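You operate a simulated robot arm through the tools that you are given. There is no shell and no other tool.

You run a simulated two-armed robot. Do the job below in one go: nothing can be reset, and whatever is moved stays where it is left.

Task
Mix the batch as the mixer screen says, water in first.
Fine: set the three dials by the screen; one press of the water button; then one start; let the mixer stop by itself.

The check looks at the end state, three seconds after you hand in, the way a careful person would. Anything else that was tipped, shoved, dropped, spilled or broken makes it a failure.

Robot
Two 7-joint arms with fingered hands on one trunk that stands fixed in place. Base frame: the origin is at the foot of the trunk, x ahead of it, y to its left, z up. Units: mm, rad, N and s.
The left shoulder is at [50, 214, 869], the right one opposite. With the tool pointing down near the work surface each hand reaches from about 400 to 880 mm from the base axis, measured 20 degrees to its own side. Payload 3 kg a hand.
The tool frame of a hand sits at the grasp point between the pads (the TCP): z along the fingers, y along the line on which they close. The tips reach 26 mm beyond it. The gripper opens to 132 mm; its body begins 73 mm behind the TCP. The gripper is a hand of 3 fingers: y runs from the thumb to the fingers, the wrist lies at [0, 0, -229] in the tool frame, and closing takes about 1.5 s.
Orientation is told as [roll, pitch, yaw] about the base's x, y, z axes, in that order, counted from this pose: with the fingers straight down and closing along the base's y, the tool's x points along the base's -x, its y along +y and its z along -z.

Tools
- The arms move only by the tool move_arm. It takes "left_increments", "right_increments" or both (then of equal length, played together; a hand with none holds still); each is a list of rows, each an object of numbers (a shift or turn left out is 0, a gripper value left out holds the last): "gripper": the opening, from 0 (shut) to 1 (fully open); "dx", "dy", "dz": the shift along the tool's x, y, z in units of 300 mm (1.0 is 300 mm); "ax", "ay", "az": the turn, a rotation vector about the tool's x, y, z in units of 180 degrees (1.0 is 180 degrees). In form: [{"gripper": .., "dx": .., "dy": .., "dz": .., "ax": .., "ay": .., "az": ..}, ...]. A call has 1 to 20 rows; each row is the pose to reach, as a shift and turn from the pose commanded when the call began, along the tool's axes at that moment. A call with a number of a shift or a turn outside -1 to 1 is refused whole. Each row takes 0.2 s and may step no farther than 50 mm and 0.15 rad from the row before; otherwise, or with a gripper value out of range, the whole call is refused. Where a pose cannot be reached the arm comes as near as it can. A force on the tool above 40 N (or 10 N above the force at the start of the call, whichever is more), or a blocked arm, ends the call early, and 0.2 s more pass. The fingers move at their own pace (about 72 mm/s each) and stop on an object; they squeeze with about 23 N. The grip force told is the motor's: it shows also when the fingers shut on nothing. Time passes only in rows, and 0.2 s behind the last, so rows that repeat a pose let the fingers close. It gives the time, the measured TCP pose, the force on the tool (base axes), the opening and the grip force at its end, in the units of the frame above (readings bear some noise), with the torque about the TCP (base axes, N m) and any sound that the robot's microphone picked up.
- Cameras (640 x 400 px; columns grow to the right, rows downward): "scene" is now at [35.5, -1.9, 1505.4]; the picture's right is [-0.04, -1.00, 0.00], its down [-0.61, 0.02, -0.79] and it looks along [0.79, -0.03, -0.61] (base axes); focal length 237 px, centre (320, 200). "left" rides on the left gripper at [-62, 3, -92] in its tool frame; the picture's right is [-0.05, -1.00, 0.00], its down [0.83, -0.04, -0.56] and it looks along [0.55, -0.03, 0.83] (tool axes); focal length 230 px, centre (320, 200). "right" rides on the right gripper at [61, 3, -92] in its tool frame; the picture's right is [-0.05, 1.00, 0.00], its down [-0.83, -0.04, -0.56] and it looks along [-0.55, -0.03, 0.83] (tool axes); focal length 230 px, centre (320, 200). There is no depth. A picture from a camera that has moved, and an enlarged one, comes with that camera's place and axes in the base frame and with its lens.
- capture(camera): a new picture of that camera. The clock stands still meanwhile.
- grasp_type(shape, hand): the hand has 3 fingers and takes this shape, open, in about a second: jaw (thumb against the fingers, like two jaws); tri (thumb and two fingers); tip (a fingertip pinch); poke (one finger out to press); point (the index stretched); flat (the hand flat); cup (the hand cupped); fist (a fist). The gripper value then closes the fingers along that shape, each until it touches; the sizes above hold for jaw. It gives what a move gives, with no picture.
- aim_head(pan, tilt): turns the head with the scene camera to pan (to the left, within 1.501 rad either way) and tilt (down, from -0.506 to 1.204), counted from straight ahead of the robot. It gives what a move gives.
- inspect(camera, box): a new picture of the part [left, top, right, bottom] of that camera's present view, enlarged. The clock stands still meanwhile.
- hand_in(): hands the job in; it is judged then, once.

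Places have to be worked out from the pictures, the camera data and where the tool is seen. Open the grippers and draw the arms clear of the work before you hand the job in, unless the task says otherwise.

The tools are called after "Request:" by a JSON object that holds its "api" and its "payload". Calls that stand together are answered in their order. move_arm: Moves the arms, as the interface text tells. Its arguments: {"type":"object","properties":{"left_increments":{"type":"array"},"right_increments":{"type":"array"}},"required":[]} The other tools are called the same way: grasp_type (shape, hand) gives the hand a shape; aim_head (pan, tilt) turns the head that bears the scene camera; capture (camera) takes a picture; inspect (camera, box) takes an enlarged picture of a part of a camera's view; hand_in () hands the job in.

At the start:

```text
t: 0.0
left_tcp_pos: [432.9, -54.9, 1180.8]
left_ee_rot: [0.0, -0.001, -0.54]
left_force: [-0.4, 0.4, 0.1]
left_moment: [-0.07, 0.01, -0.03]
left_grip_width: 131.8
left_gripper_force: 0.0
left_shape: jaw
right_tcp_pos: [351.3, -400.5, 1254.5]
right_ee_rot: [0.001, -0.001, -0.538]
right_force: [-1.1, 0.1, -0.6]
right_moment: [0.0, 0.01, 0.01]
right_grip_width: 132.0
right_gripper_force: 0.1
right_shape: jaw
head pan, tilt (commanded): [-0.038, 0.66]
```

scene: 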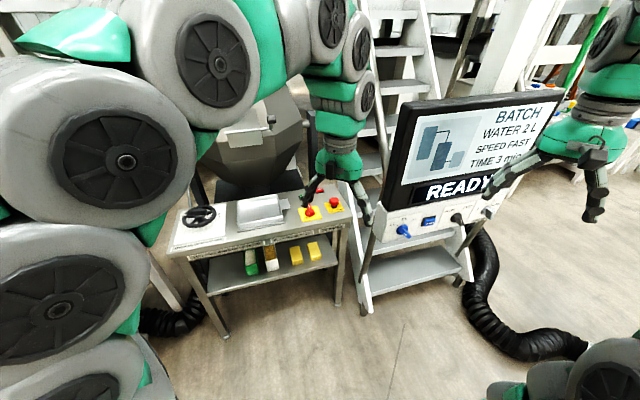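
right: 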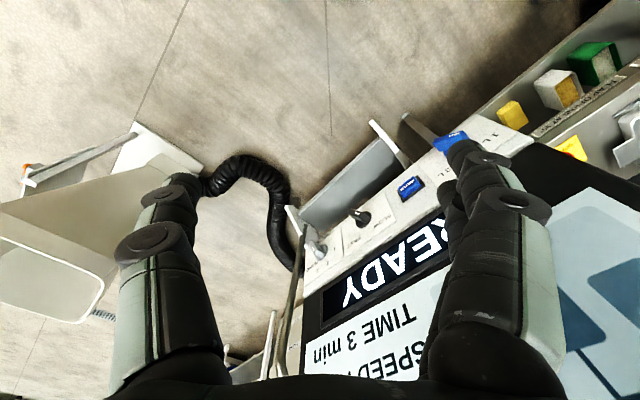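
left: 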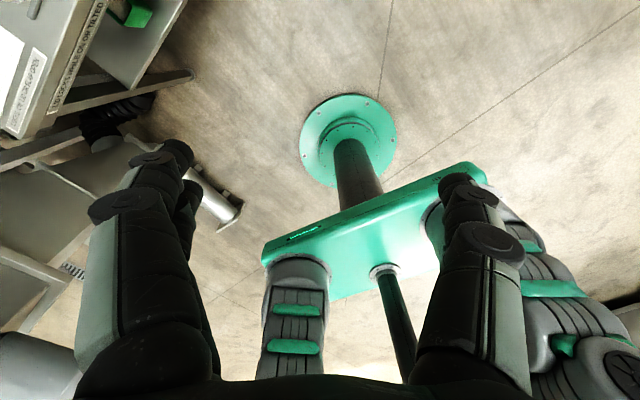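

The screen reads BATCH, WATER 2 L, SPEED FAST, TIME 3 min, READY; the panel under it carries several dials and a blue button. I look closer at the screen, the panel below and the table.

Request:
{"api": "inspect", "payload": {"camera": "scene", "box": [360, 80, 580, 260]}}

Request:
{"api": "inspect", "payload": {"camera": "scene", "box": [160, 170, 380, 300]}}

Request:
{"api": "inspect", "payload": {"camera": "right", "box": [280, 100, 560, 300]}}

```text
2.22 times, centred on (470, 170) of scene
camera zoom: at [35.5, -1.9, 1505.4], right [-0.04, -1.0, 0.0], down [-0.61, 0.02, -0.79], along [0.79, -0.03, -0.61], focal length 527 px, centre (-13, 267)
```

zoom: 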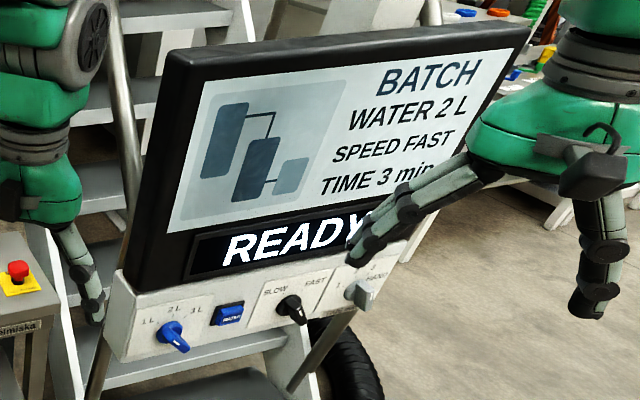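

```text
2.91 times, centred on (270, 235) of scene
camera zoom: at [35.5, -1.9, 1505.4], right [-0.04, -1.0, 0.0], down [-0.61, 0.02, -0.79], along [0.79, -0.03, -0.61], focal length 690 px, centre (466, 98)
```

zoom: 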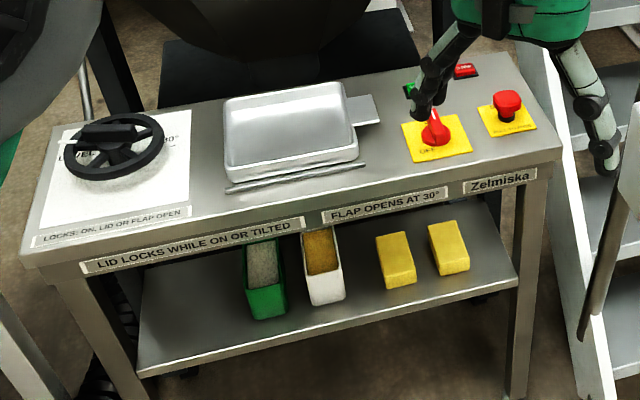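

```text
2.00 times, centred on (420, 200) of right
camera zoom: at [302.7, -366.0, 1345.6], right [0.56, 0.83, 0.0], down [0.69, -0.46, 0.56], along [0.46, -0.31, -0.83], focal length 460 px, centre (120, 200)
```

zoom: 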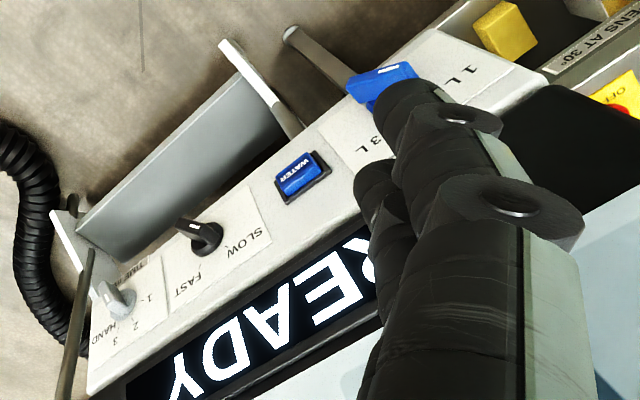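

The blue water dial triangulates to about [522, -267, 1000] and the speed dial to about [565, -450, 1011]. The left hand hides the table controls, so I move it left through free air, then look again.

Request:
{"api": "move_arm", "payload": {"left_increments": [{"dx": 0.086, "dy": 0.115}, {"dx": 0.172, "dy": 0.231}, {"dx": 0.257, "dy": 0.346}, {"dx": 0.343, "dy": 0.461}, {"dx": 0.429, "dy": 0.577}, {"dx": 0.514, "dy": 0.692}, {"dx": 0.6, "dy": 0.807}]}}

Request:
{"api": "capture", "payload": {"camera": "scene"}}

```text
t: 1.6
left_tcp_pos: [400.9, 245.5, 1179.8]
left_ee_rot: [0.001, -0.001, -0.538]
left_force: [0.4, 1.0, 1.0]
left_moment: [-0.04, -0.02, 0.0]
left_grip_width: 132.0
left_gripper_force: 0.0
left_shape: jaw
right_tcp_pos: [351.6, -400.6, 1253.5]
right_ee_rot: [0.002, 0.0, -0.537]
right_force: [-0.7, 0.4, -0.7]
right_moment: [-0.01, 0.02, 0.04]
right_grip_width: 131.7
right_gripper_force: 0.0
right_shape: jaw
head pan, tilt (commanded): [-0.038, 0.66]
```

```text
taken
camera scene: at [35.6, -1.9, 1505.4], right [-0.04, -1.0, 0.0], down [-0.61, 0.02, -0.79], along [0.79, -0.03, -0.61], focal length 237 px, centre (320, 200)
```

scene: 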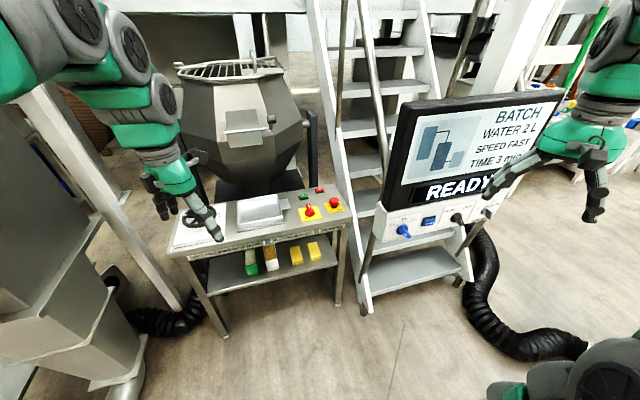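

Now the table and drum are in view. I enlarge the drum and table controls.

Request:
{"api": "inspect", "payload": {"camera": "scene", "box": [250, 170, 370, 245]}}

Request:
{"api": "inspect", "payload": {"camera": "scene", "box": [150, 40, 340, 230]}}

Request:
{"api": "inspect", "payload": {"camera": "scene", "box": [370, 180, 510, 270]}}

Request:
{"api": "capture", "payload": {"camera": "left"}}

```text
5.33 times, centred on (310, 208) of scene
camera zoom: at [35.6, -1.9, 1505.4], right [-0.04, -1.0, 0.0], down [-0.61, 0.02, -0.79], along [0.79, -0.03, -0.61], focal length 1265 px, centre (373, 160)
```

zoom: 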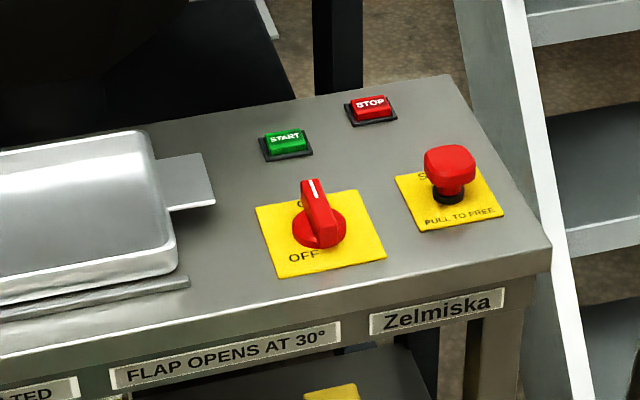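

```text
2.11 times, centred on (245, 135) of scene
camera zoom: at [35.6, -1.9, 1505.4], right [-0.04, -1.0, 0.0], down [-0.61, 0.02, -0.79], along [0.79, -0.03, -0.61], focal length 499 px, centre (478, 337)
```

zoom: 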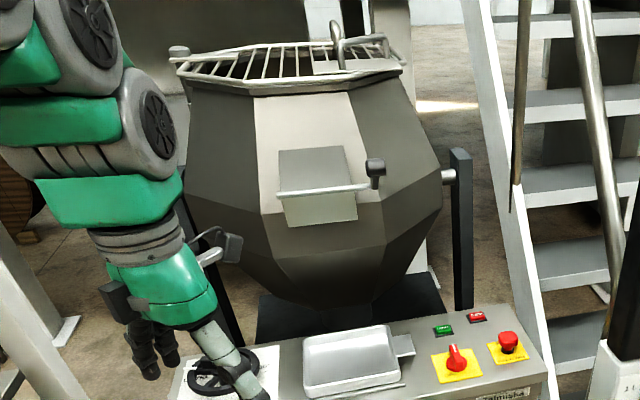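

```text
4.44 times, centred on (440, 225) of scene
camera zoom: at [35.6, -1.9, 1505.4], right [-0.04, -1.0, 0.0], down [-0.61, 0.02, -0.79], along [0.79, -0.03, -0.61], focal length 1054 px, centre (-213, 89)
```

zoom: 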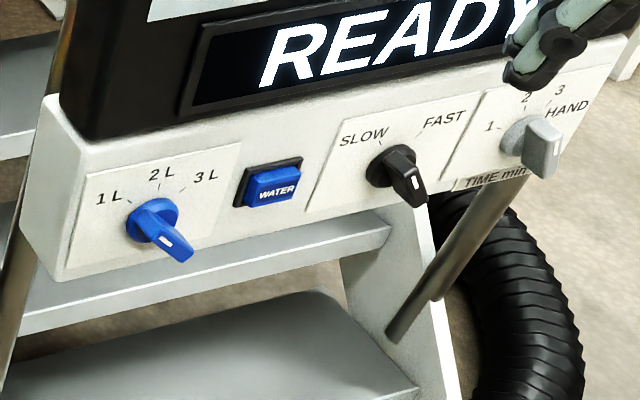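

```text
taken
camera left: at [455.6, 216.3, 1273.0], right [-0.47, -0.88, 0.0], down [-0.73, 0.39, 0.56], along [-0.49, 0.26, -0.83], focal length 230 px, centre (320, 200)
```

left: 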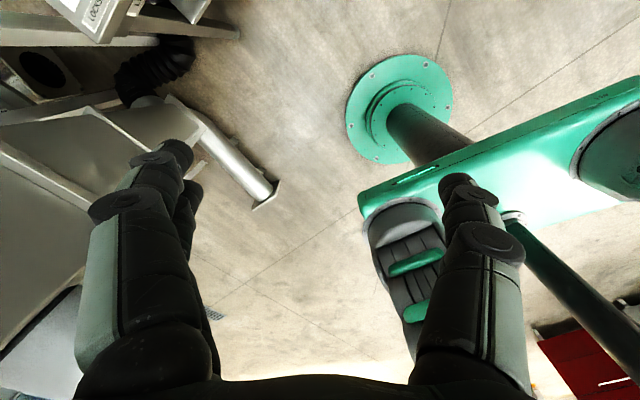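

The controls triangulate to: main switch (ON) about [819, 13, 828], START about [939, 41, 835], speed dial base about [568, -445, 1016]. I shift the right hand along its tool y so its camera sees the dial panel between the fingers.

Request:
{"api": "move_arm", "payload": {"right_increments": [{"dy": 0.16}, {"dy": 0.32}]}}

Request:
{"api": "capture", "payload": {"camera": "right"}}

Request:
{"api": "inspect", "payload": {"camera": "right", "box": [220, 80, 460, 260]}}

```text
t: 2.2
left_tcp_pos: [401.7, 245.6, 1179.6]
left_ee_rot: [0.0, 0.0, -0.54]
left_force: [-0.1, 0.9, 0.0]
left_moment: [-0.01, 0.01, 0.01]
left_grip_width: 132.1
left_gripper_force: 0.0
left_shape: jaw
right_tcp_pos: [400.6, -318.2, 1254.4]
right_ee_rot: [-0.002, 0.003, -0.538]
right_force: [-0.3, -1.9, -0.3]
right_moment: [-0.01, 0.04, -0.02]
right_grip_width: 132.0
right_gripper_force: 0.1
right_shape: jaw
head pan, tilt (commanded): [-0.038, 0.66]
```

```text
taken
camera right: at [352.3, -283.3, 1345.4], right [0.56, 0.83, 0.0], down [0.69, -0.46, 0.55], along [0.46, -0.31, -0.83], focal length 230 px, centre (320, 200)
```

right: 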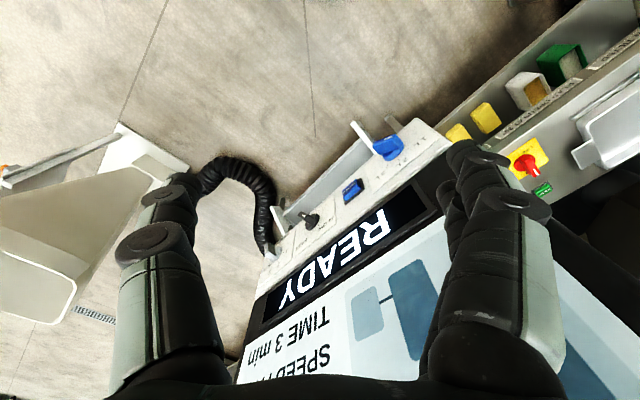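

```text
2.22 times, centred on (340, 170) of right
camera zoom: at [352.3, -283.3, 1345.4], right [0.56, 0.83, 0.0], down [0.69, -0.46, 0.55], along [0.46, -0.31, -0.83], focal length 511 px, centre (276, 267)
```

zoom: 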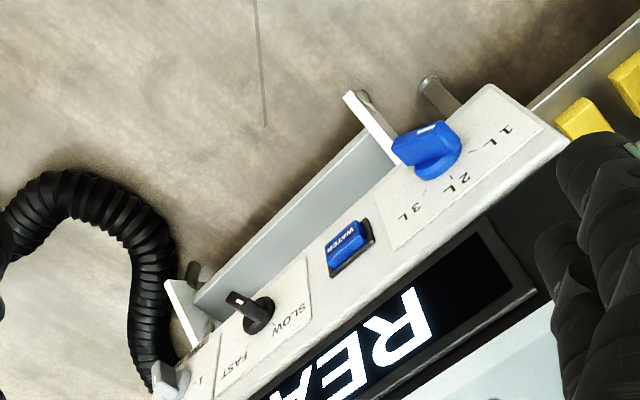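

The panel is now clear between the fingers. I zoom into both ends from this camera and from the scene camera for triangulation.

Request:
{"api": "inspect", "payload": {"camera": "right", "box": [340, 110, 460, 185]}}

Request:
{"api": "inspect", "payload": {"camera": "right", "box": [250, 190, 370, 265]}}

Request:
{"api": "capture", "payload": {"camera": "scene"}}

Request:
{"api": "inspect", "payload": {"camera": "scene", "box": [370, 190, 450, 250]}}

Request:
{"api": "inspect", "payload": {"camera": "scene", "box": [430, 180, 510, 240]}}

```text
5.33 times, centred on (400, 148) of right
camera zoom: at [352.3, -283.3, 1345.4], right [0.56, 0.83, 0.0], down [0.69, -0.46, 0.55], along [0.46, -0.31, -0.83], focal length 1227 px, centre (-107, 480)
```

zoom: 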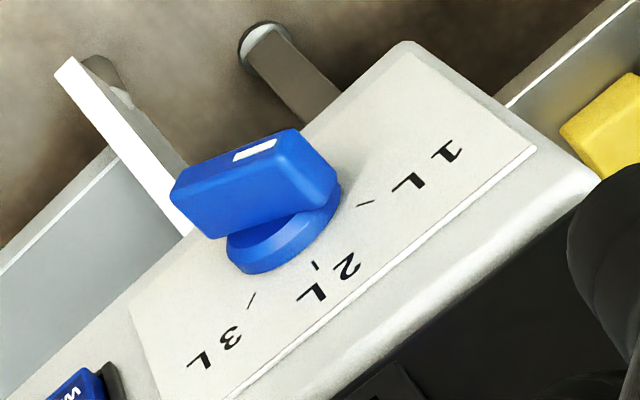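

```text
5.33 times, centred on (310, 228) of right
camera zoom: at [352.3, -283.3, 1345.4], right [0.56, 0.83, 0.0], down [0.69, -0.46, 0.55], along [0.46, -0.31, -0.83], focal length 1227 px, centre (373, 53)
```

zoom: 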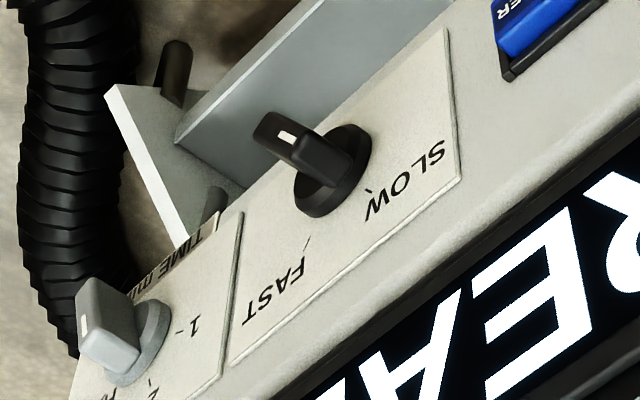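

```text
taken
camera scene: at [35.6, -1.9, 1505.4], right [-0.04, -1.0, 0.0], down [-0.61, 0.02, -0.79], along [0.79, -0.03, -0.61], focal length 237 px, centre (320, 200)
```

scene: 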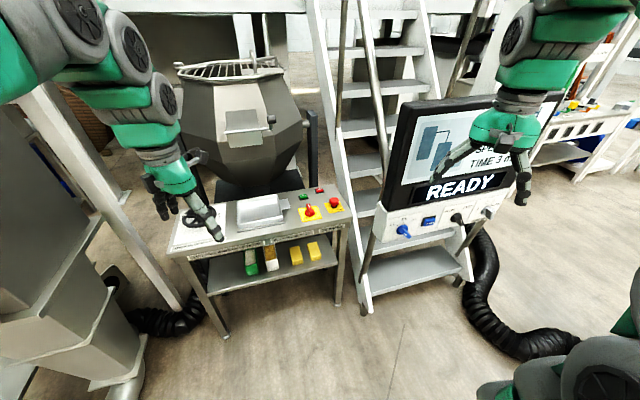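

```text
6.67 times, centred on (410, 220) of scene
camera zoom: at [35.6, -1.9, 1505.4], right [-0.04, -1.0, 0.0], down [-0.61, 0.02, -0.79], along [0.79, -0.03, -0.61], focal length 1582 px, centre (-280, 67)
```

zoom: 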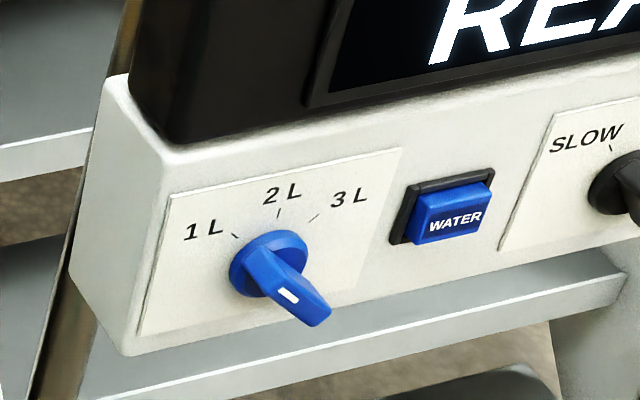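

```text
6.67 times, centred on (470, 210) of scene
camera zoom: at [35.6, -1.9, 1505.4], right [-0.04, -1.0, 0.0], down [-0.61, 0.02, -0.79], along [0.79, -0.03, -0.61], focal length 1582 px, centre (-680, 133)
```

zoom: 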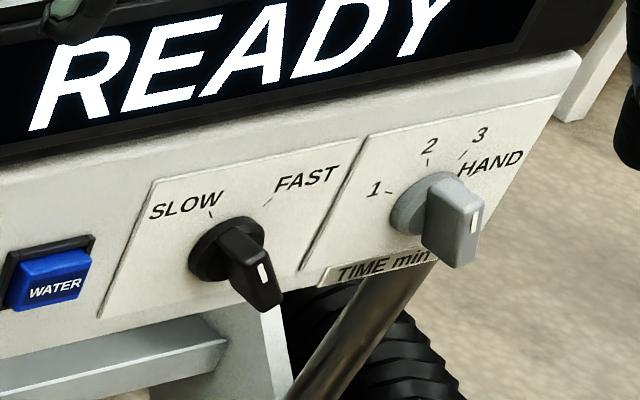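

The knobs need a closer look to read where each pointer stands, so I enlarge each one strongly from both cameras.

Request:
{"api": "inspect", "payload": {"camera": "right", "box": [366, 128, 414, 164]}}

Request:
{"api": "inspect", "payload": {"camera": "scene", "box": [388, 212, 420, 236]}}

Request:
{"api": "inspect", "payload": {"camera": "scene", "box": [445, 200, 477, 224]}}

Request:
{"api": "inspect", "payload": {"camera": "scene", "box": [472, 194, 504, 218]}}

Request:
{"api": "inspect", "payload": {"camera": "right", "box": [292, 204, 328, 231]}}

Request:
{"api": "inspect", "payload": {"camera": "right", "box": [258, 234, 294, 261]}}

```text
11.11 times, centred on (390, 146) of right
camera zoom: at [352.3, -283.3, 1345.4], right [0.56, 0.83, 0.0], down [0.69, -0.46, 0.55], along [0.46, -0.31, -0.83], focal length 2556 px, centre (-458, 800)
```

zoom: 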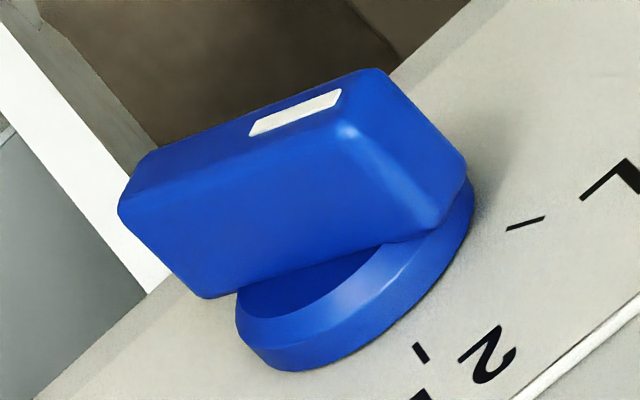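

```text
16.00 times, centred on (404, 224) of scene
camera zoom: at [35.6, -1.9, 1505.4], right [-0.04, -1.0, 0.0], down [-0.61, 0.02, -0.79], along [0.79, -0.03, -0.61], focal length 3796 px, centre (-1024, -184)
```

zoom: 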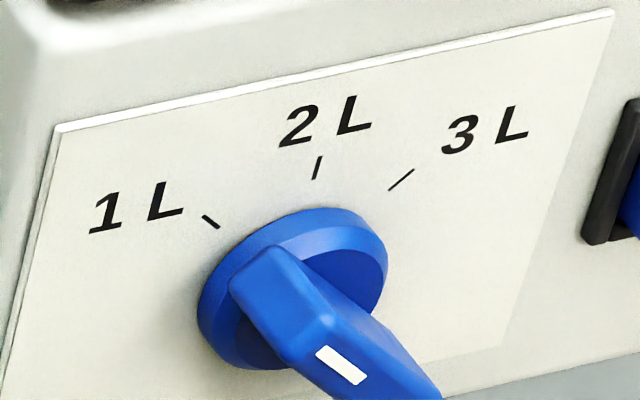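

```text
16.00 times, centred on (461, 212) of scene
camera zoom: at [35.6, -1.9, 1505.4], right [-0.04, -1.0, 0.0], down [-0.61, 0.02, -0.79], along [0.79, -0.03, -0.61], focal length 3796 px, centre (-1936, 8)
```

zoom: 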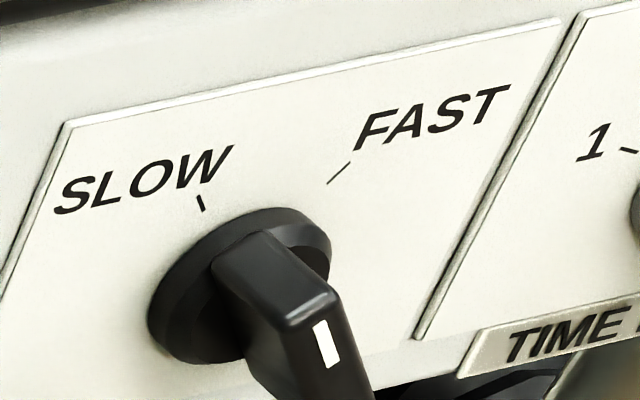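

```text
16.00 times, centred on (488, 206) of scene
camera zoom: at [35.6, -1.9, 1505.4], right [-0.04, -1.0, 0.0], down [-0.61, 0.02, -0.79], along [0.79, -0.03, -0.61], focal length 3796 px, centre (-2368, 104)
```

zoom: 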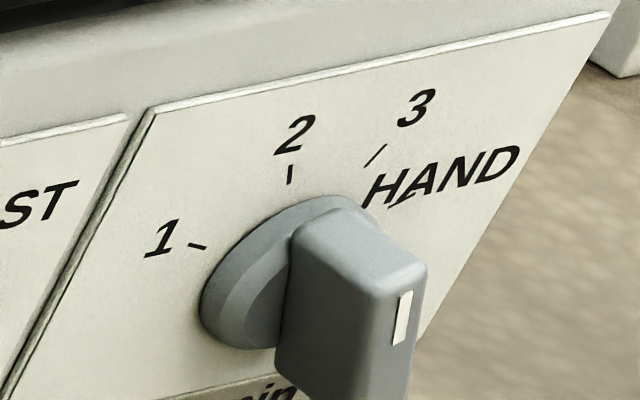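

```text
14.81 times, centred on (310, 218) of right
camera zoom: at [352.3, -283.3, 1345.4], right [0.56, 0.83, 0.0], down [0.69, -0.46, 0.55], along [0.46, -0.31, -0.83], focal length 3408 px, centre (468, -59)
```

zoom: 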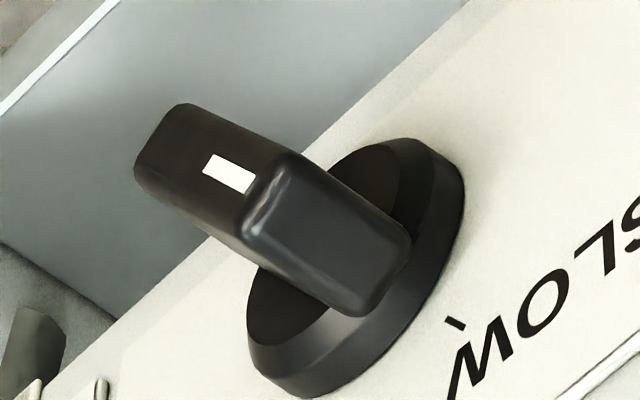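

```text
14.81 times, centred on (276, 248) of right
camera zoom: at [352.3, -283.3, 1345.4], right [0.56, 0.83, 0.0], down [0.69, -0.46, 0.55], along [0.46, -0.31, -0.83], focal length 3408 px, centre (972, -504)
```

zoom: 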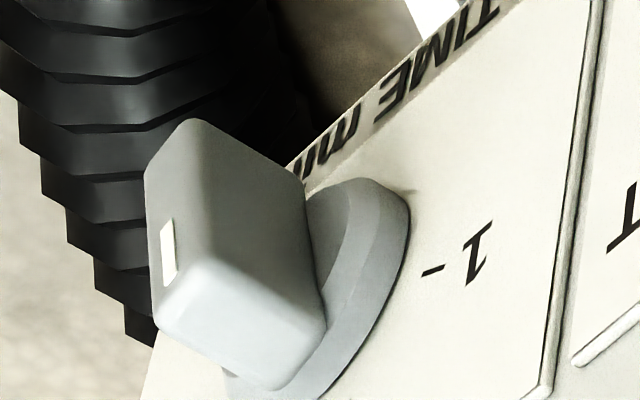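

Reading the pointers: water dial is at 1 L, speed at SLOW, time at 2, so all three need turning clockwise (to 2 L, FAST, 3). The panel comes out vertical with normal about (-0.968, -0.25, 0) and dial centres near [530,-264,1006], [578,-450,1005] and [609,-566,1003]. Before swinging the right arm I look at what stands on the right side.

Request:
{"api": "aim_head", "payload": {"pan": -0.75, "tilt": 0.75}}

Request:
{"api": "capture", "payload": {"camera": "scene"}}

```text
t: 3.3
left_tcp_pos: [402.7, 245.6, 1180.7]
left_ee_rot: [-0.001, -0.001, -0.54]
left_force: [0.1, -0.5, -1.0]
left_moment: [0.02, 0.02, -0.01]
left_grip_width: 132.0
left_gripper_force: 0.0
left_shape: jaw
right_tcp_pos: [400.5, -318.4, 1254.2]
right_ee_rot: [0.0, 0.001, -0.537]
right_force: [0.0, -0.2, -0.8]
right_moment: [0.02, 0.04, 0.02]
right_grip_width: 132.0
right_gripper_force: 0.1
right_shape: jaw
head pan, tilt (commanded): [-0.75, 0.75]
```

```text
taken
camera scene: at [9.9, -55.0, 1497.8], right [-0.68, -0.73, 0.0], down [-0.5, 0.46, -0.73], along [0.54, -0.5, -0.68], focal length 237 px, centre (320, 200)
```

scene: 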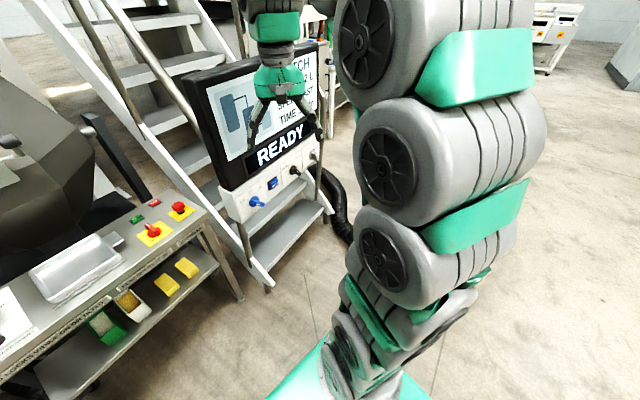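

The right side is open floor. I move the right hand to about [440, -600, 1184] and yaw it to face along the panel normal.

Request:
{"api": "move_arm", "payload": {"right_increments": [{"dx": -0.0851, "dy": -0.1056, "dz": 0.0333, "az": -0.036}, {"dx": -0.1702, "dy": -0.2112, "dz": 0.0667, "az": -0.072}, {"dx": -0.2553, "dy": -0.3168, "dz": 0.1, "az": -0.108}, {"dx": -0.3404, "dy": -0.4224, "dz": 0.1333, "az": -0.144}, {"dx": -0.4255, "dy": -0.528, "dz": 0.1667, "az": -0.18}, {"dx": -0.5106, "dy": -0.6336, "dz": 0.2, "az": -0.216}, {"dx": -0.5957, "dy": -0.7392, "dz": 0.2333, "az": -0.2521}]}}

Request:
{"api": "capture", "payload": {"camera": "scene"}}

```text
t: 4.9
left_tcp_pos: [401.2, 245.6, 1180.6]
left_ee_rot: [0.001, 0.001, -0.537]
left_force: [0.5, -0.7, -0.4]
left_moment: [-0.01, 0.01, -0.03]
left_grip_width: 131.9
left_gripper_force: 0.0
left_shape: jaw
right_tcp_pos: [441.4, -598.9, 1181.5]
right_ee_rot: [-0.002, -0.001, 0.254]
right_force: [-0.2, 0.6, 0.4]
right_moment: [0.0, 0.03, -0.02]
right_grip_width: 131.8
right_gripper_force: 0.1
right_shape: jaw
head pan, tilt (commanded): [-0.75, 0.75]
```

```text
taken
camera scene: at [9.9, -55.1, 1497.8], right [-0.68, -0.73, 0.0], down [-0.5, 0.47, -0.73], along [0.54, -0.5, -0.68], focal length 237 px, centre (320, 200)
```

scene: 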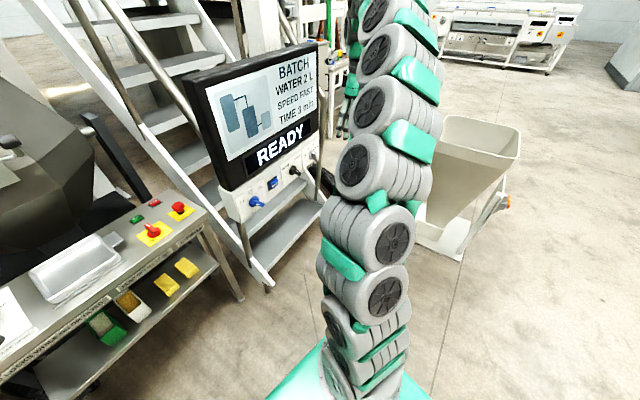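

The hand is in place and the path is clear. Now I pitch it up 90 degrees so the fingers point at the panel.

Request:
{"api": "move_arm", "payload": {"right_increments": [{"ay": -0.0417}, {"ay": -0.0833}, {"ay": -0.125}, {"ay": -0.1667}, {"ay": -0.2083}, {"ay": -0.25}, {"ay": -0.2917}, {"ay": -0.3333}, {"ay": -0.375}, {"ay": -0.4167}, {"ay": -0.4583}, {"ay": -0.5}]}}

Request:
{"api": "capture", "payload": {"camera": "scene"}}

Request:
{"api": "capture", "payload": {"camera": "right"}}

```text
t: 7.5
left_tcp_pos: [402.3, 244.5, 1180.2]
left_ee_rot: [0.0, 0.0, -0.541]
left_force: [-0.7, 0.1, -0.4]
left_moment: [-0.01, -0.01, -0.02]
left_grip_width: 131.9
left_gripper_force: 0.0
left_shape: jaw
right_tcp_pos: [452.6, -591.1, 1251.3]
right_ee_rot: [0.166, -1.39, 0.08]
right_force: [0.7, -0.4, 0.1]
right_moment: [-0.02, 0.02, 0.0]
right_grip_width: 131.9
right_gripper_force: 0.1
right_shape: jaw
right hand out of reach, approached as far as the arm can: row 10, 11, 12
head pan, tilt (commanded): [-0.75, 0.75]
```

```text
taken
camera scene: at [9.8, -55.0, 1497.8], right [-0.68, -0.73, 0.0], down [-0.5, 0.47, -0.73], along [0.53, -0.5, -0.68], focal length 237 px, centre (320, 200)
```

scene: 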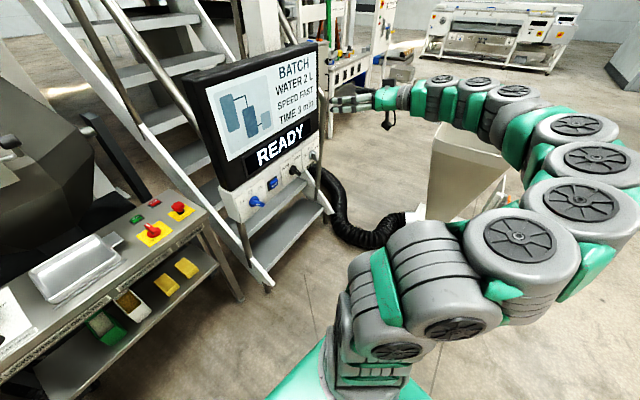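

```text
taken
camera right: at [354.2, -610.7, 1206.7], right [-0.23, 0.97, 0.08], down [-0.37, -0.16, 0.91], along [0.9, 0.18, 0.4], focal length 230 px, centre (320, 200)
```

right: 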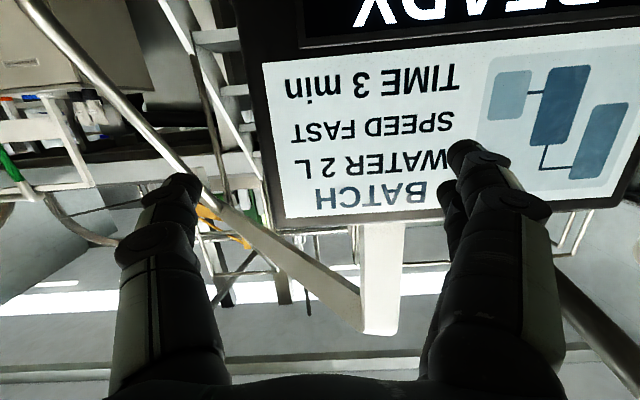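

The hand came to nearly horizontal (pitch -1.39) but was slightly out of reach there, high and close. I lower it toward the dial height and forward a bit, and check where it ends.

Request:
{"api": "move_arm", "payload": {"right_increments": [{"dx": 0.12, "dz": 0.03}, {"dx": 0.24, "dz": 0.06}, {"dx": 0.36, "dz": 0.08}]}}

Request:
{"api": "capture", "payload": {"camera": "scene"}}

```text
t: 8.3
left_tcp_pos: [401.4, 244.6, 1180.5]
left_ee_rot: [0.0, 0.0, -0.538]
left_force: [-0.1, 0.4, -0.2]
left_moment: [-0.02, -0.04, 0.01]
left_grip_width: 131.9
left_gripper_force: 0.0
left_shape: jaw
right_tcp_pos: [466.1, -575.2, 1206.7]
right_ee_rot: [0.246, -1.329, -0.004]
right_force: [0.8, 0.2, 0.2]
right_moment: [0.0, 0.02, 0.04]
right_grip_width: 131.8
right_gripper_force: 0.0
right_shape: jaw
right hand out of reach, approached as far as the arm can: row 1, 2, 3
head pan, tilt (commanded): [-0.75, 0.75]
```

```text
taken
camera scene: at [9.8, -55.1, 1497.8], right [-0.68, -0.73, 0.0], down [-0.5, 0.47, -0.73], along [0.53, -0.5, -0.68], focal length 237 px, centre (320, 200)
```

scene: 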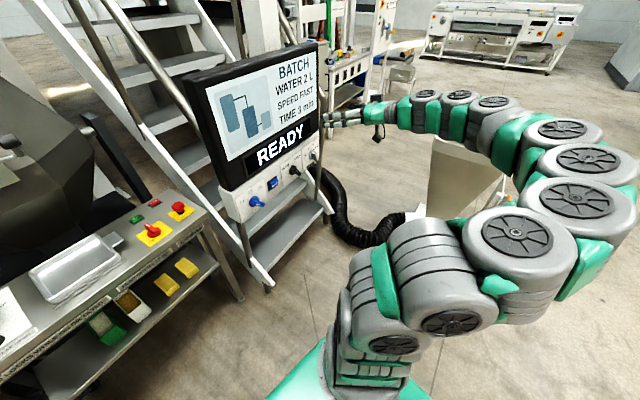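

The reached attitude is close to wanted (fingers forward, about 13 degrees down) but the height lags, so a wrist limit binds. I pitch back down 25 degrees to see where the commanded pose really is and regain reach.

Request:
{"api": "move_arm", "payload": {"right_increments": [{"ay": 0.04}, {"ay": 0.08}, {"ay": 0.11}, {"ay": 0.14}, {"ay": 0.14}]}}

Request:
{"api": "capture", "payload": {"camera": "scene"}}

```text
t: 9.5
left_tcp_pos: [401.0, 245.1, 1180.3]
left_ee_rot: [0.001, 0.001, -0.539]
left_force: [-0.4, -0.7, -0.3]
left_moment: [-0.03, -0.01, 0.04]
left_grip_width: 132.0
left_gripper_force: 0.0
left_shape: jaw
right_tcp_pos: [466.5, -574.7, 1206.7]
right_ee_rot: [0.092, -0.892, 0.157]
right_force: [0.2, 0.6, 0.0]
right_moment: [0.01, 0.0, -0.01]
right_grip_width: 131.9
right_gripper_force: 0.1
right_shape: jaw
head pan, tilt (commanded): [-0.75, 0.75]
```

```text
taken
camera scene: at [9.8, -55.0, 1497.8], right [-0.68, -0.73, 0.0], down [-0.5, 0.47, -0.73], along [0.53, -0.5, -0.68], focal length 237 px, centre (320, 200)
```

scene: 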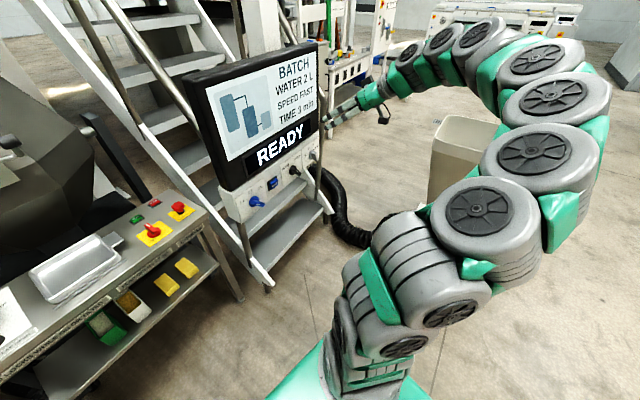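

The commanded pose is clipped to what is reachable, so I am now at [466, -575, 1207] with the fingers 39 degrees below level. I go down to about [500, -590, 1020] in this attitude before pitching further.

Request:
{"api": "move_arm", "payload": {"right_increments": [{"dx": 0.105, "dy": -0.028, "dz": 0.116}, {"dx": 0.21, "dy": -0.056, "dz": 0.232}, {"dx": 0.316, "dy": -0.083, "dz": 0.347}, {"dx": 0.421, "dy": -0.111, "dz": 0.463}]}}

Request:
{"api": "capture", "payload": {"camera": "scene"}}

```text
t: 10.5
left_tcp_pos: [403.4, 244.6, 1180.7]
left_ee_rot: [-0.001, 0.0, -0.537]
left_force: [0.2, 0.3, 0.5]
left_moment: [0.0, 0.03, -0.05]
left_grip_width: 131.9
left_gripper_force: 0.1
left_shape: jaw
right_tcp_pos: [501.6, -592.8, 1019.3]
right_ee_rot: [0.092, -0.894, 0.157]
right_force: [0.3, -0.5, 0.6]
right_moment: [0.06, 0.02, 0.01]
right_grip_width: 132.1
right_gripper_force: 0.0
right_shape: jaw
head pan, tilt (commanded): [-0.75, 0.75]
```

```text
taken
camera scene: at [9.9, -55.1, 1497.8], right [-0.68, -0.73, 0.0], down [-0.5, 0.47, -0.73], along [0.53, -0.5, -0.68], focal length 237 px, centre (320, 200)
```

scene: 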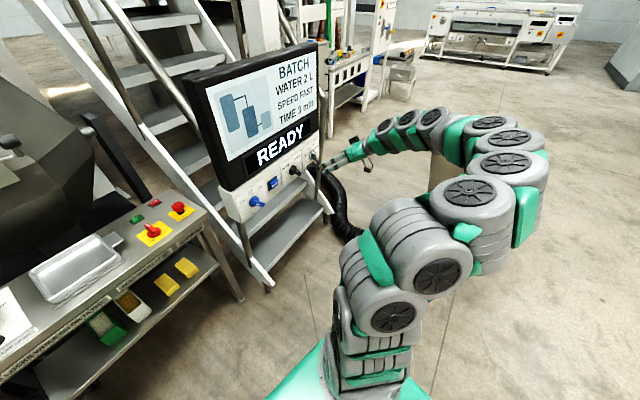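

The hand is at [502, -593, 1019] near the time dial. Now I try pitching the remaining 39 degrees in place.

Request:
{"api": "move_arm", "payload": {"right_increments": [{"ay": -0.043}, {"ay": -0.086}, {"ay": -0.129}, {"ay": -0.172}, {"ay": -0.215}]}}

Request:
{"api": "capture", "payload": {"camera": "scene"}}

Request:
{"api": "capture", "payload": {"camera": "right"}}

```text
t: 11.7
left_tcp_pos: [401.3, 245.2, 1180.8]
left_ee_rot: [0.001, -0.001, -0.539]
left_force: [1.4, 0.2, 0.8]
left_moment: [-0.01, -0.03, -0.02]
left_grip_width: 131.9
left_gripper_force: 0.0
left_shape: jaw
right_tcp_pos: [503.1, -583.7, 1036.5]
right_ee_rot: [0.134, -1.076, 0.103]
right_force: [0.9, 1.0, 0.3]
right_moment: [0.02, -0.01, 0.06]
right_grip_width: 131.8
right_gripper_force: 0.1
right_shape: jaw
right hand out of reach, approached as far as the arm can: row 2, 3, 4, 5
head pan, tilt (commanded): [-0.75, 0.75]
```

```text
taken
camera scene: at [9.8, -55.0, 1497.8], right [-0.68, -0.73, 0.0], down [-0.5, 0.47, -0.73], along [0.53, -0.5, -0.68], focal length 237 px, centre (320, 200)
```

scene: 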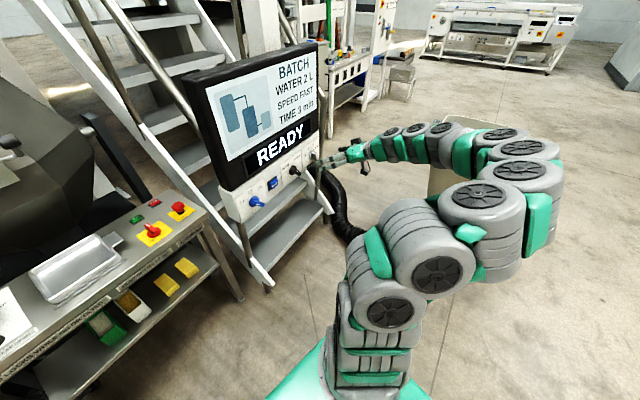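

```text
taken
camera right: at [396.9, -601.8, 1025.5], right [-0.19, 0.98, 0.11], down [-0.07, -0.12, 0.99], along [0.98, 0.18, 0.09], focal length 230 px, centre (320, 200)
```

right: 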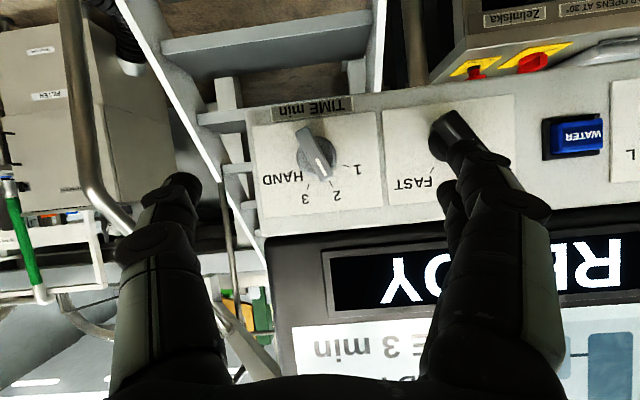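

The right camera now sees the panel squarely: the time dial points at 2, next to 1, 3 and HAND. The tilt is still 28 degrees below level, so I try going 45 mm nearer while pitching up, staying clear of the knobs (tips stay over 35 mm from the panel).

Request:
{"api": "move_arm", "payload": {"right_increments": [{"dx": -0.003, "dy": -0.007, "dz": 0.041, "ay": -0.039}, {"dx": -0.007, "dy": -0.015, "dz": 0.082, "ay": -0.078}, {"dx": -0.01, "dy": -0.022, "dz": 0.123, "ay": -0.117}, {"dx": -0.014, "dy": -0.029, "dz": 0.164, "ay": -0.156}]}}

Request:
{"api": "capture", "payload": {"camera": "scene"}}

Request:
{"api": "capture", "payload": {"camera": "right"}}

```text
t: 12.7
left_tcp_pos: [402.5, 245.1, 1180.2]
left_ee_rot: [0.002, 0.001, -0.538]
left_force: [-0.3, -0.2, -0.7]
left_moment: [-0.01, 0.01, -0.01]
left_grip_width: 131.9
left_gripper_force: 0.2
left_shape: jaw
right_tcp_pos: [512.8, -572.4, 1053.0]
right_ee_rot: [0.157, -1.11, 0.068]
right_force: [-0.5, -0.1, 0.4]
right_moment: [-0.01, -0.01, 0.01]
right_grip_width: 132.2
right_gripper_force: 0.0
right_shape: jaw
right hand out of reach, approached as far as the arm can: row 1, 2, 3, 4
head pan, tilt (commanded): [-0.75, 0.75]
```

```text
taken
camera scene: at [9.8, -55.0, 1497.8], right [-0.68, -0.73, 0.0], down [-0.5, 0.47, -0.73], along [0.53, -0.5, -0.68], focal length 237 px, centre (320, 200)
```

scene: 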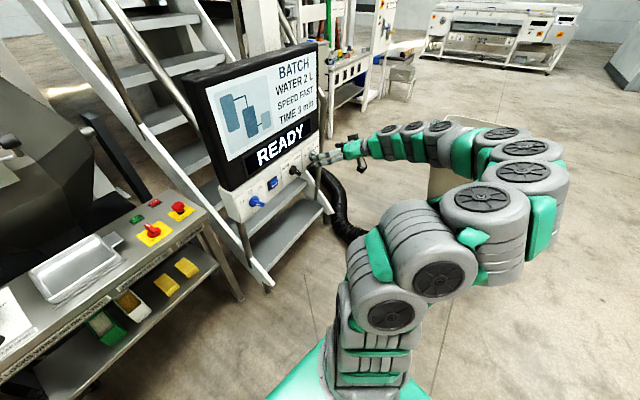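

```text
taken
camera right: at [405.7, -590.7, 1038.4], right [-0.19, 0.98, 0.12], down [-0.11, -0.14, 0.98], along [0.98, 0.17, 0.13], focal length 230 px, centre (320, 200)
```

right: 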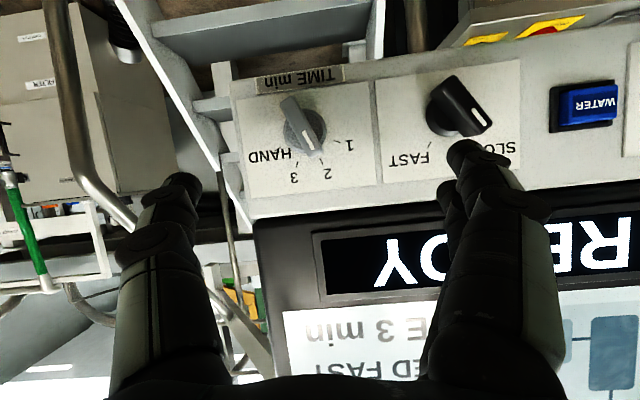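

The arm trades position for angle here, so some joint sits at its limit. I enlarge the view of the right arm to understand how it is folded.

Request:
{"api": "inspect", "payload": {"camera": "scene", "box": [300, 90, 620, 400]}}

```text
1.29 times, centred on (460, 245) of scene
camera zoom: at [9.8, -55.0, 1497.8], right [-0.68, -0.73, 0.0], down [-0.5, 0.47, -0.73], along [0.53, -0.5, -0.68], focal length 306 px, centre (139, 142)
```

zoom: 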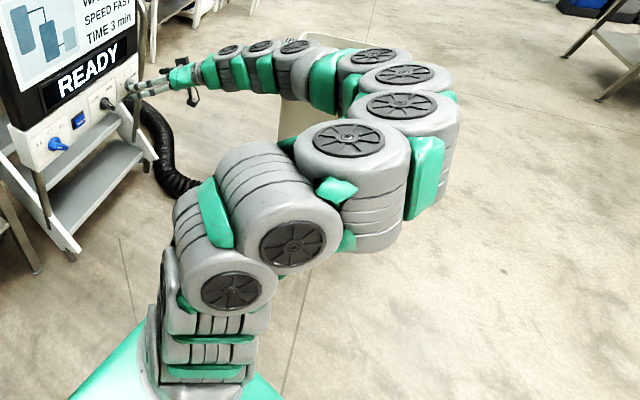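

The hand sits 95 mm from the panel with nothing near the fingers. I switch the right hand to the fingertip-pinch shape to see its geometry in the camera.

Request:
{"api": "grasp_type", "payload": {"shape": "tip", "hand": "right"}}

Request:
{"api": "capture", "payload": {"camera": "right"}}

Request:
{"api": "grasp_type", "payload": {"shape": "poke", "hand": "left"}}

Request:
{"api": "capture", "payload": {"camera": "left"}}

```text
t: 13.6
left_tcp_pos: [402.0, 246.1, 1178.8]
left_ee_rot: [0.001, -0.001, -0.539]
left_force: [-0.6, -0.3, 0.4]
left_moment: [0.0, -0.02, 0.02]
left_grip_width: 132.0
left_gripper_force: 0.0
left_shape: jaw
right_tcp_pos: [512.5, -573.2, 1053.6]
right_ee_rot: [0.159, -1.111, 0.066]
right_force: [-0.1, -0.1, 0.0]
right_moment: [-0.02, -0.02, 0.01]
right_grip_width: 132.0
right_gripper_force: 0.1
right_shape: tip
head pan, tilt (commanded): [-0.75, 0.75]
```

```text
taken
camera right: at [405.7, -590.7, 1038.4], right [-0.19, 0.98, 0.12], down [-0.11, -0.14, 0.98], along [0.98, 0.17, 0.13], focal length 230 px, centre (320, 200)
```

right: 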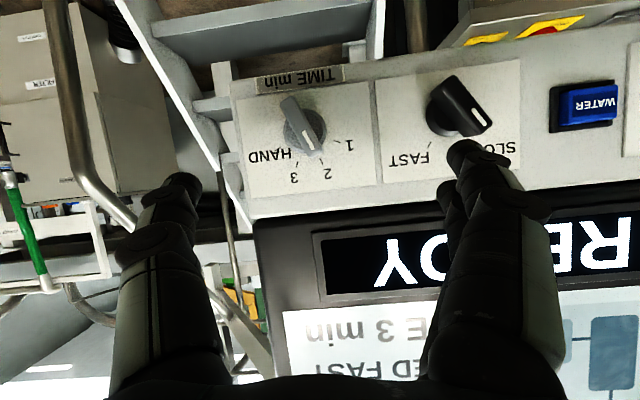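

```text
t: 14.5
left_tcp_pos: [402.7, 245.0, 1180.3]
left_ee_rot: [0.002, 0.0, -0.539]
left_force: [0.0, -0.1, -0.2]
left_moment: [0.02, -0.01, -0.01]
left_grip_width: 0.1
left_gripper_force: 0.0
left_shape: poke
right_tcp_pos: [512.4, -572.5, 1053.5]
right_ee_rot: [0.158, -1.112, 0.067]
right_force: [-0.5, -0.1, 0.4]
right_moment: [0.06, -0.04, 0.02]
right_grip_width: 131.9
right_gripper_force: 0.0
right_shape: tip
head pan, tilt (commanded): [-0.75, 0.75]
```

```text
taken
camera left: at [455.8, 215.8, 1273.1], right [-0.47, -0.88, 0.0], down [-0.73, 0.39, 0.56], along [-0.49, 0.26, -0.83], focal length 230 px, centre (320, 200)
```

left: 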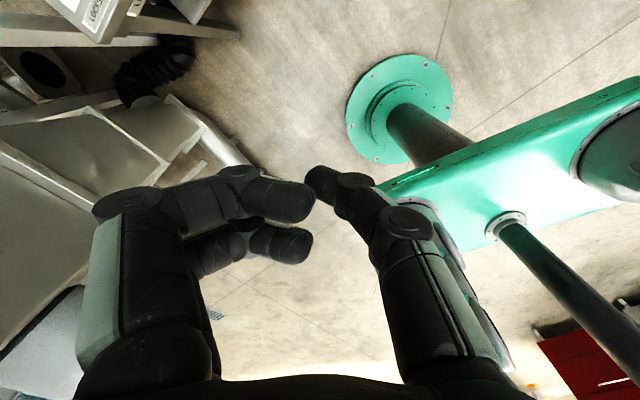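

The tip shape looks like the open jaw for now; the poke shape on the left hand needs a view from outside. I turn the head to look at the left hand.

Request:
{"api": "aim_head", "payload": {"pan": 0.45, "tilt": 0.6}}

Request:
{"api": "capture", "payload": {"camera": "scene"}}

Request:
{"api": "grasp_type", "payload": {"shape": "point", "hand": "left"}}

Request:
{"api": "capture", "payload": {"camera": "left"}}

Request:
{"api": "capture", "payload": {"camera": "scene"}}

```text
t: 15.9
left_tcp_pos: [401.0, 246.1, 1180.0]
left_ee_rot: [0.0, 0.002, -0.54]
left_force: [0.4, 0.0, -0.5]
left_moment: [0.04, 0.02, -0.04]
left_grip_width: 0.0
left_gripper_force: 0.0
left_shape: poke
right_tcp_pos: [511.7, -571.9, 1053.9]
right_ee_rot: [0.156, -1.113, 0.07]
right_force: [-0.3, 0.5, -0.5]
right_moment: [-0.02, -0.03, 0.01]
right_grip_width: 131.9
right_gripper_force: 0.0
right_shape: tip
head pan, tilt (commanded): [0.45, 0.6]
```

```text
taken
camera scene: at [28.8, 39.9, 1510.7], right [0.43, -0.9, 0.0], down [-0.51, -0.25, -0.83], along [0.74, 0.36, -0.56], focal length 237 px, centre (320, 200)
```

scene: 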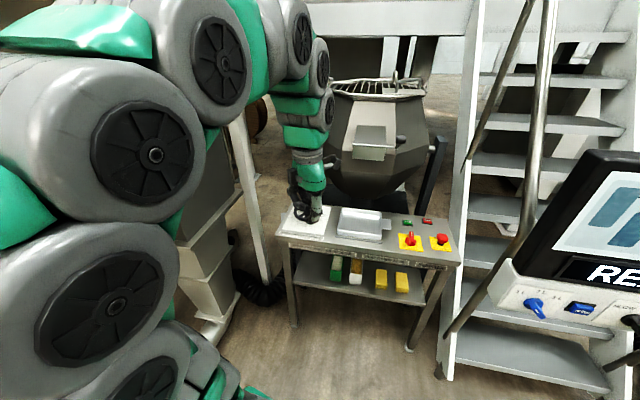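

```text
t: 16.8
left_tcp_pos: [401.9, 245.5, 1179.9]
left_ee_rot: [0.0, 0.0, -0.54]
left_force: [-0.6, -0.1, 0.2]
left_moment: [-0.02, 0.01, -0.03]
left_grip_width: 0.0
left_gripper_force: 0.0
left_shape: point
right_tcp_pos: [513.0, -571.7, 1053.6]
right_ee_rot: [0.158, -1.112, 0.066]
right_force: [1.3, -0.8, 0.1]
right_moment: [-0.01, 0.0, -0.01]
right_grip_width: 131.8
right_gripper_force: 0.1
right_shape: tip
head pan, tilt (commanded): [0.45, 0.6]
```

```text
taken
camera left: at [455.8, 215.8, 1273.1], right [-0.47, -0.88, 0.0], down [-0.73, 0.39, 0.56], along [-0.49, 0.26, -0.83], focal length 230 px, centre (320, 200)
```

left: 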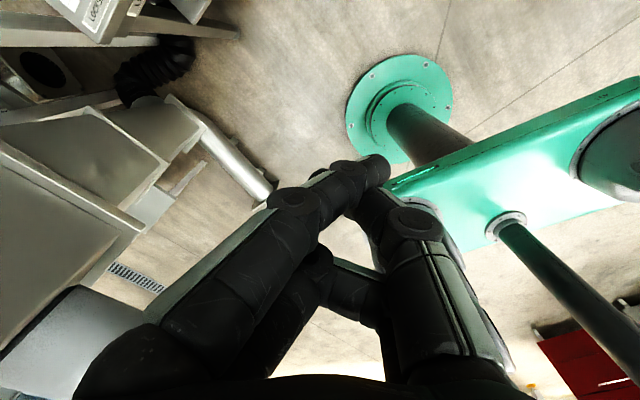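

```text
taken
camera scene: at [28.8, 40.0, 1510.7], right [0.44, -0.9, 0.0], down [-0.51, -0.25, -0.83], along [0.74, 0.36, -0.56], focal length 237 px, centre (320, 200)
```

scene: 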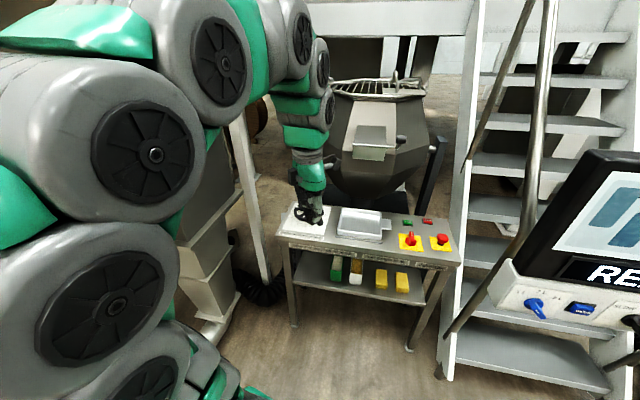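

I zoom on the left hand from the head camera to see the point shape.

Request:
{"api": "inspect", "payload": {"camera": "scene", "box": [276, 140, 348, 240]}}

Request:
{"api": "inspect", "payload": {"camera": "left", "box": [200, 130, 460, 300]}}

```text
4.00 times, centred on (312, 190) of scene
camera zoom: at [28.8, 40.0, 1510.7], right [0.44, -0.9, 0.0], down [-0.51, -0.25, -0.83], along [0.74, 0.36, -0.56], focal length 949 px, centre (352, 240)
```

zoom: 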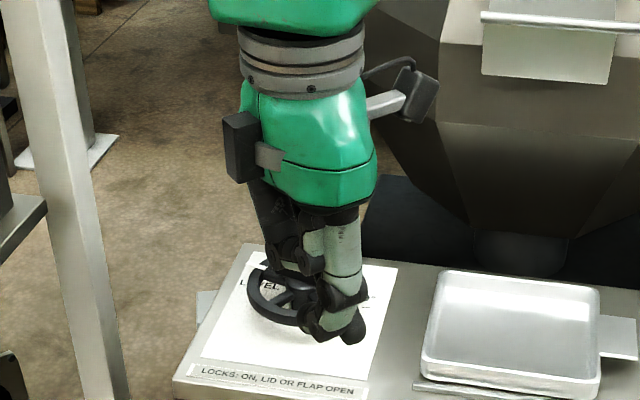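

```text
2.35 times, centred on (330, 215) of left
camera zoom: at [455.8, 215.8, 1273.1], right [-0.47, -0.88, 0.0], down [-0.73, 0.39, 0.56], along [-0.49, 0.26, -0.83], focal length 541 px, centre (296, 165)
```

zoom: 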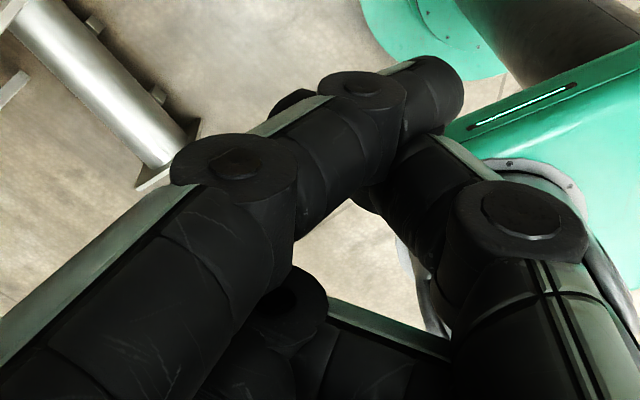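

The point shape crosses toward the thumb. I now check how the tip shape on the right hand closes, by partly closing it in free air and looking.

Request:
{"api": "move_arm", "payload": {"right_increments": [{"gripper": 0.3}, {"gripper": 0.3}, {"gripper": 0.3}, {"gripper": 0.3}, {"gripper": 0.3}]}}

Request:
{"api": "capture", "payload": {"camera": "right"}}

Request:
{"api": "aim_head", "payload": {"pan": -0.6, "tilt": 0.6}}

Request:
{"api": "capture", "payload": {"camera": "scene"}}

```text
t: 18.0
left_tcp_pos: [401.6, 244.7, 1178.8]
left_ee_rot: [0.001, 0.0, -0.538]
left_force: [0.7, 0.6, 0.5]
left_moment: [0.03, -0.02, 0.04]
left_grip_width: 0.2
left_gripper_force: 0.2
left_shape: point
right_tcp_pos: [513.4, -573.1, 1052.9]
right_ee_rot: [0.156, -1.111, 0.068]
right_force: [0.0, 0.7, -0.1]
right_moment: [0.02, -0.01, -0.03]
right_grip_width: 39.9
right_gripper_force: 0.0
right_shape: tip
head pan, tilt (commanded): [0.45, 0.6]
```

```text
taken
camera right: at [405.7, -590.8, 1038.4], right [-0.19, 0.98, 0.12], down [-0.11, -0.14, 0.98], along [0.98, 0.17, 0.13], focal length 230 px, centre (320, 200)
```

right: 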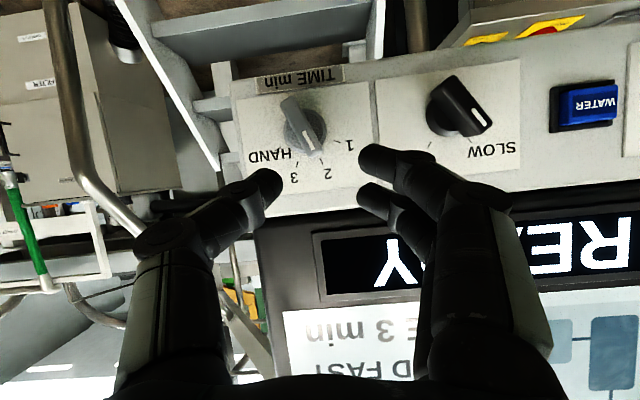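

```text
t: 19.3
left_tcp_pos: [402.2, 245.8, 1179.0]
left_ee_rot: [0.0, 0.0, -0.54]
left_force: [-0.4, -0.2, 0.3]
left_moment: [0.01, 0.01, 0.04]
left_grip_width: 0.0
left_gripper_force: 0.1
left_shape: point
right_tcp_pos: [511.2, -571.2, 1053.7]
right_ee_rot: [0.158, -1.111, 0.067]
right_force: [-0.2, 0.9, -0.5]
right_moment: [-0.01, 0.0, 0.02]
right_grip_width: 40.1
right_gripper_force: 0.0
right_shape: tip
head pan, tilt (commanded): [-0.6, 0.6]
```

```text
taken
camera scene: at [22.2, -48.4, 1510.7], right [-0.56, -0.83, 0.0], down [-0.47, 0.32, -0.83], along [0.68, -0.47, -0.56], focal length 237 px, centre (320, 200)
```

scene: 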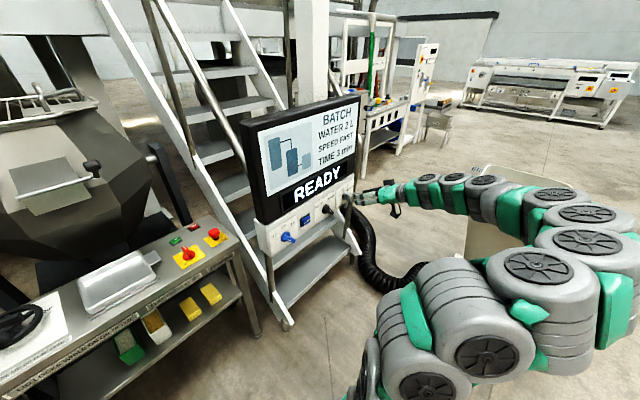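

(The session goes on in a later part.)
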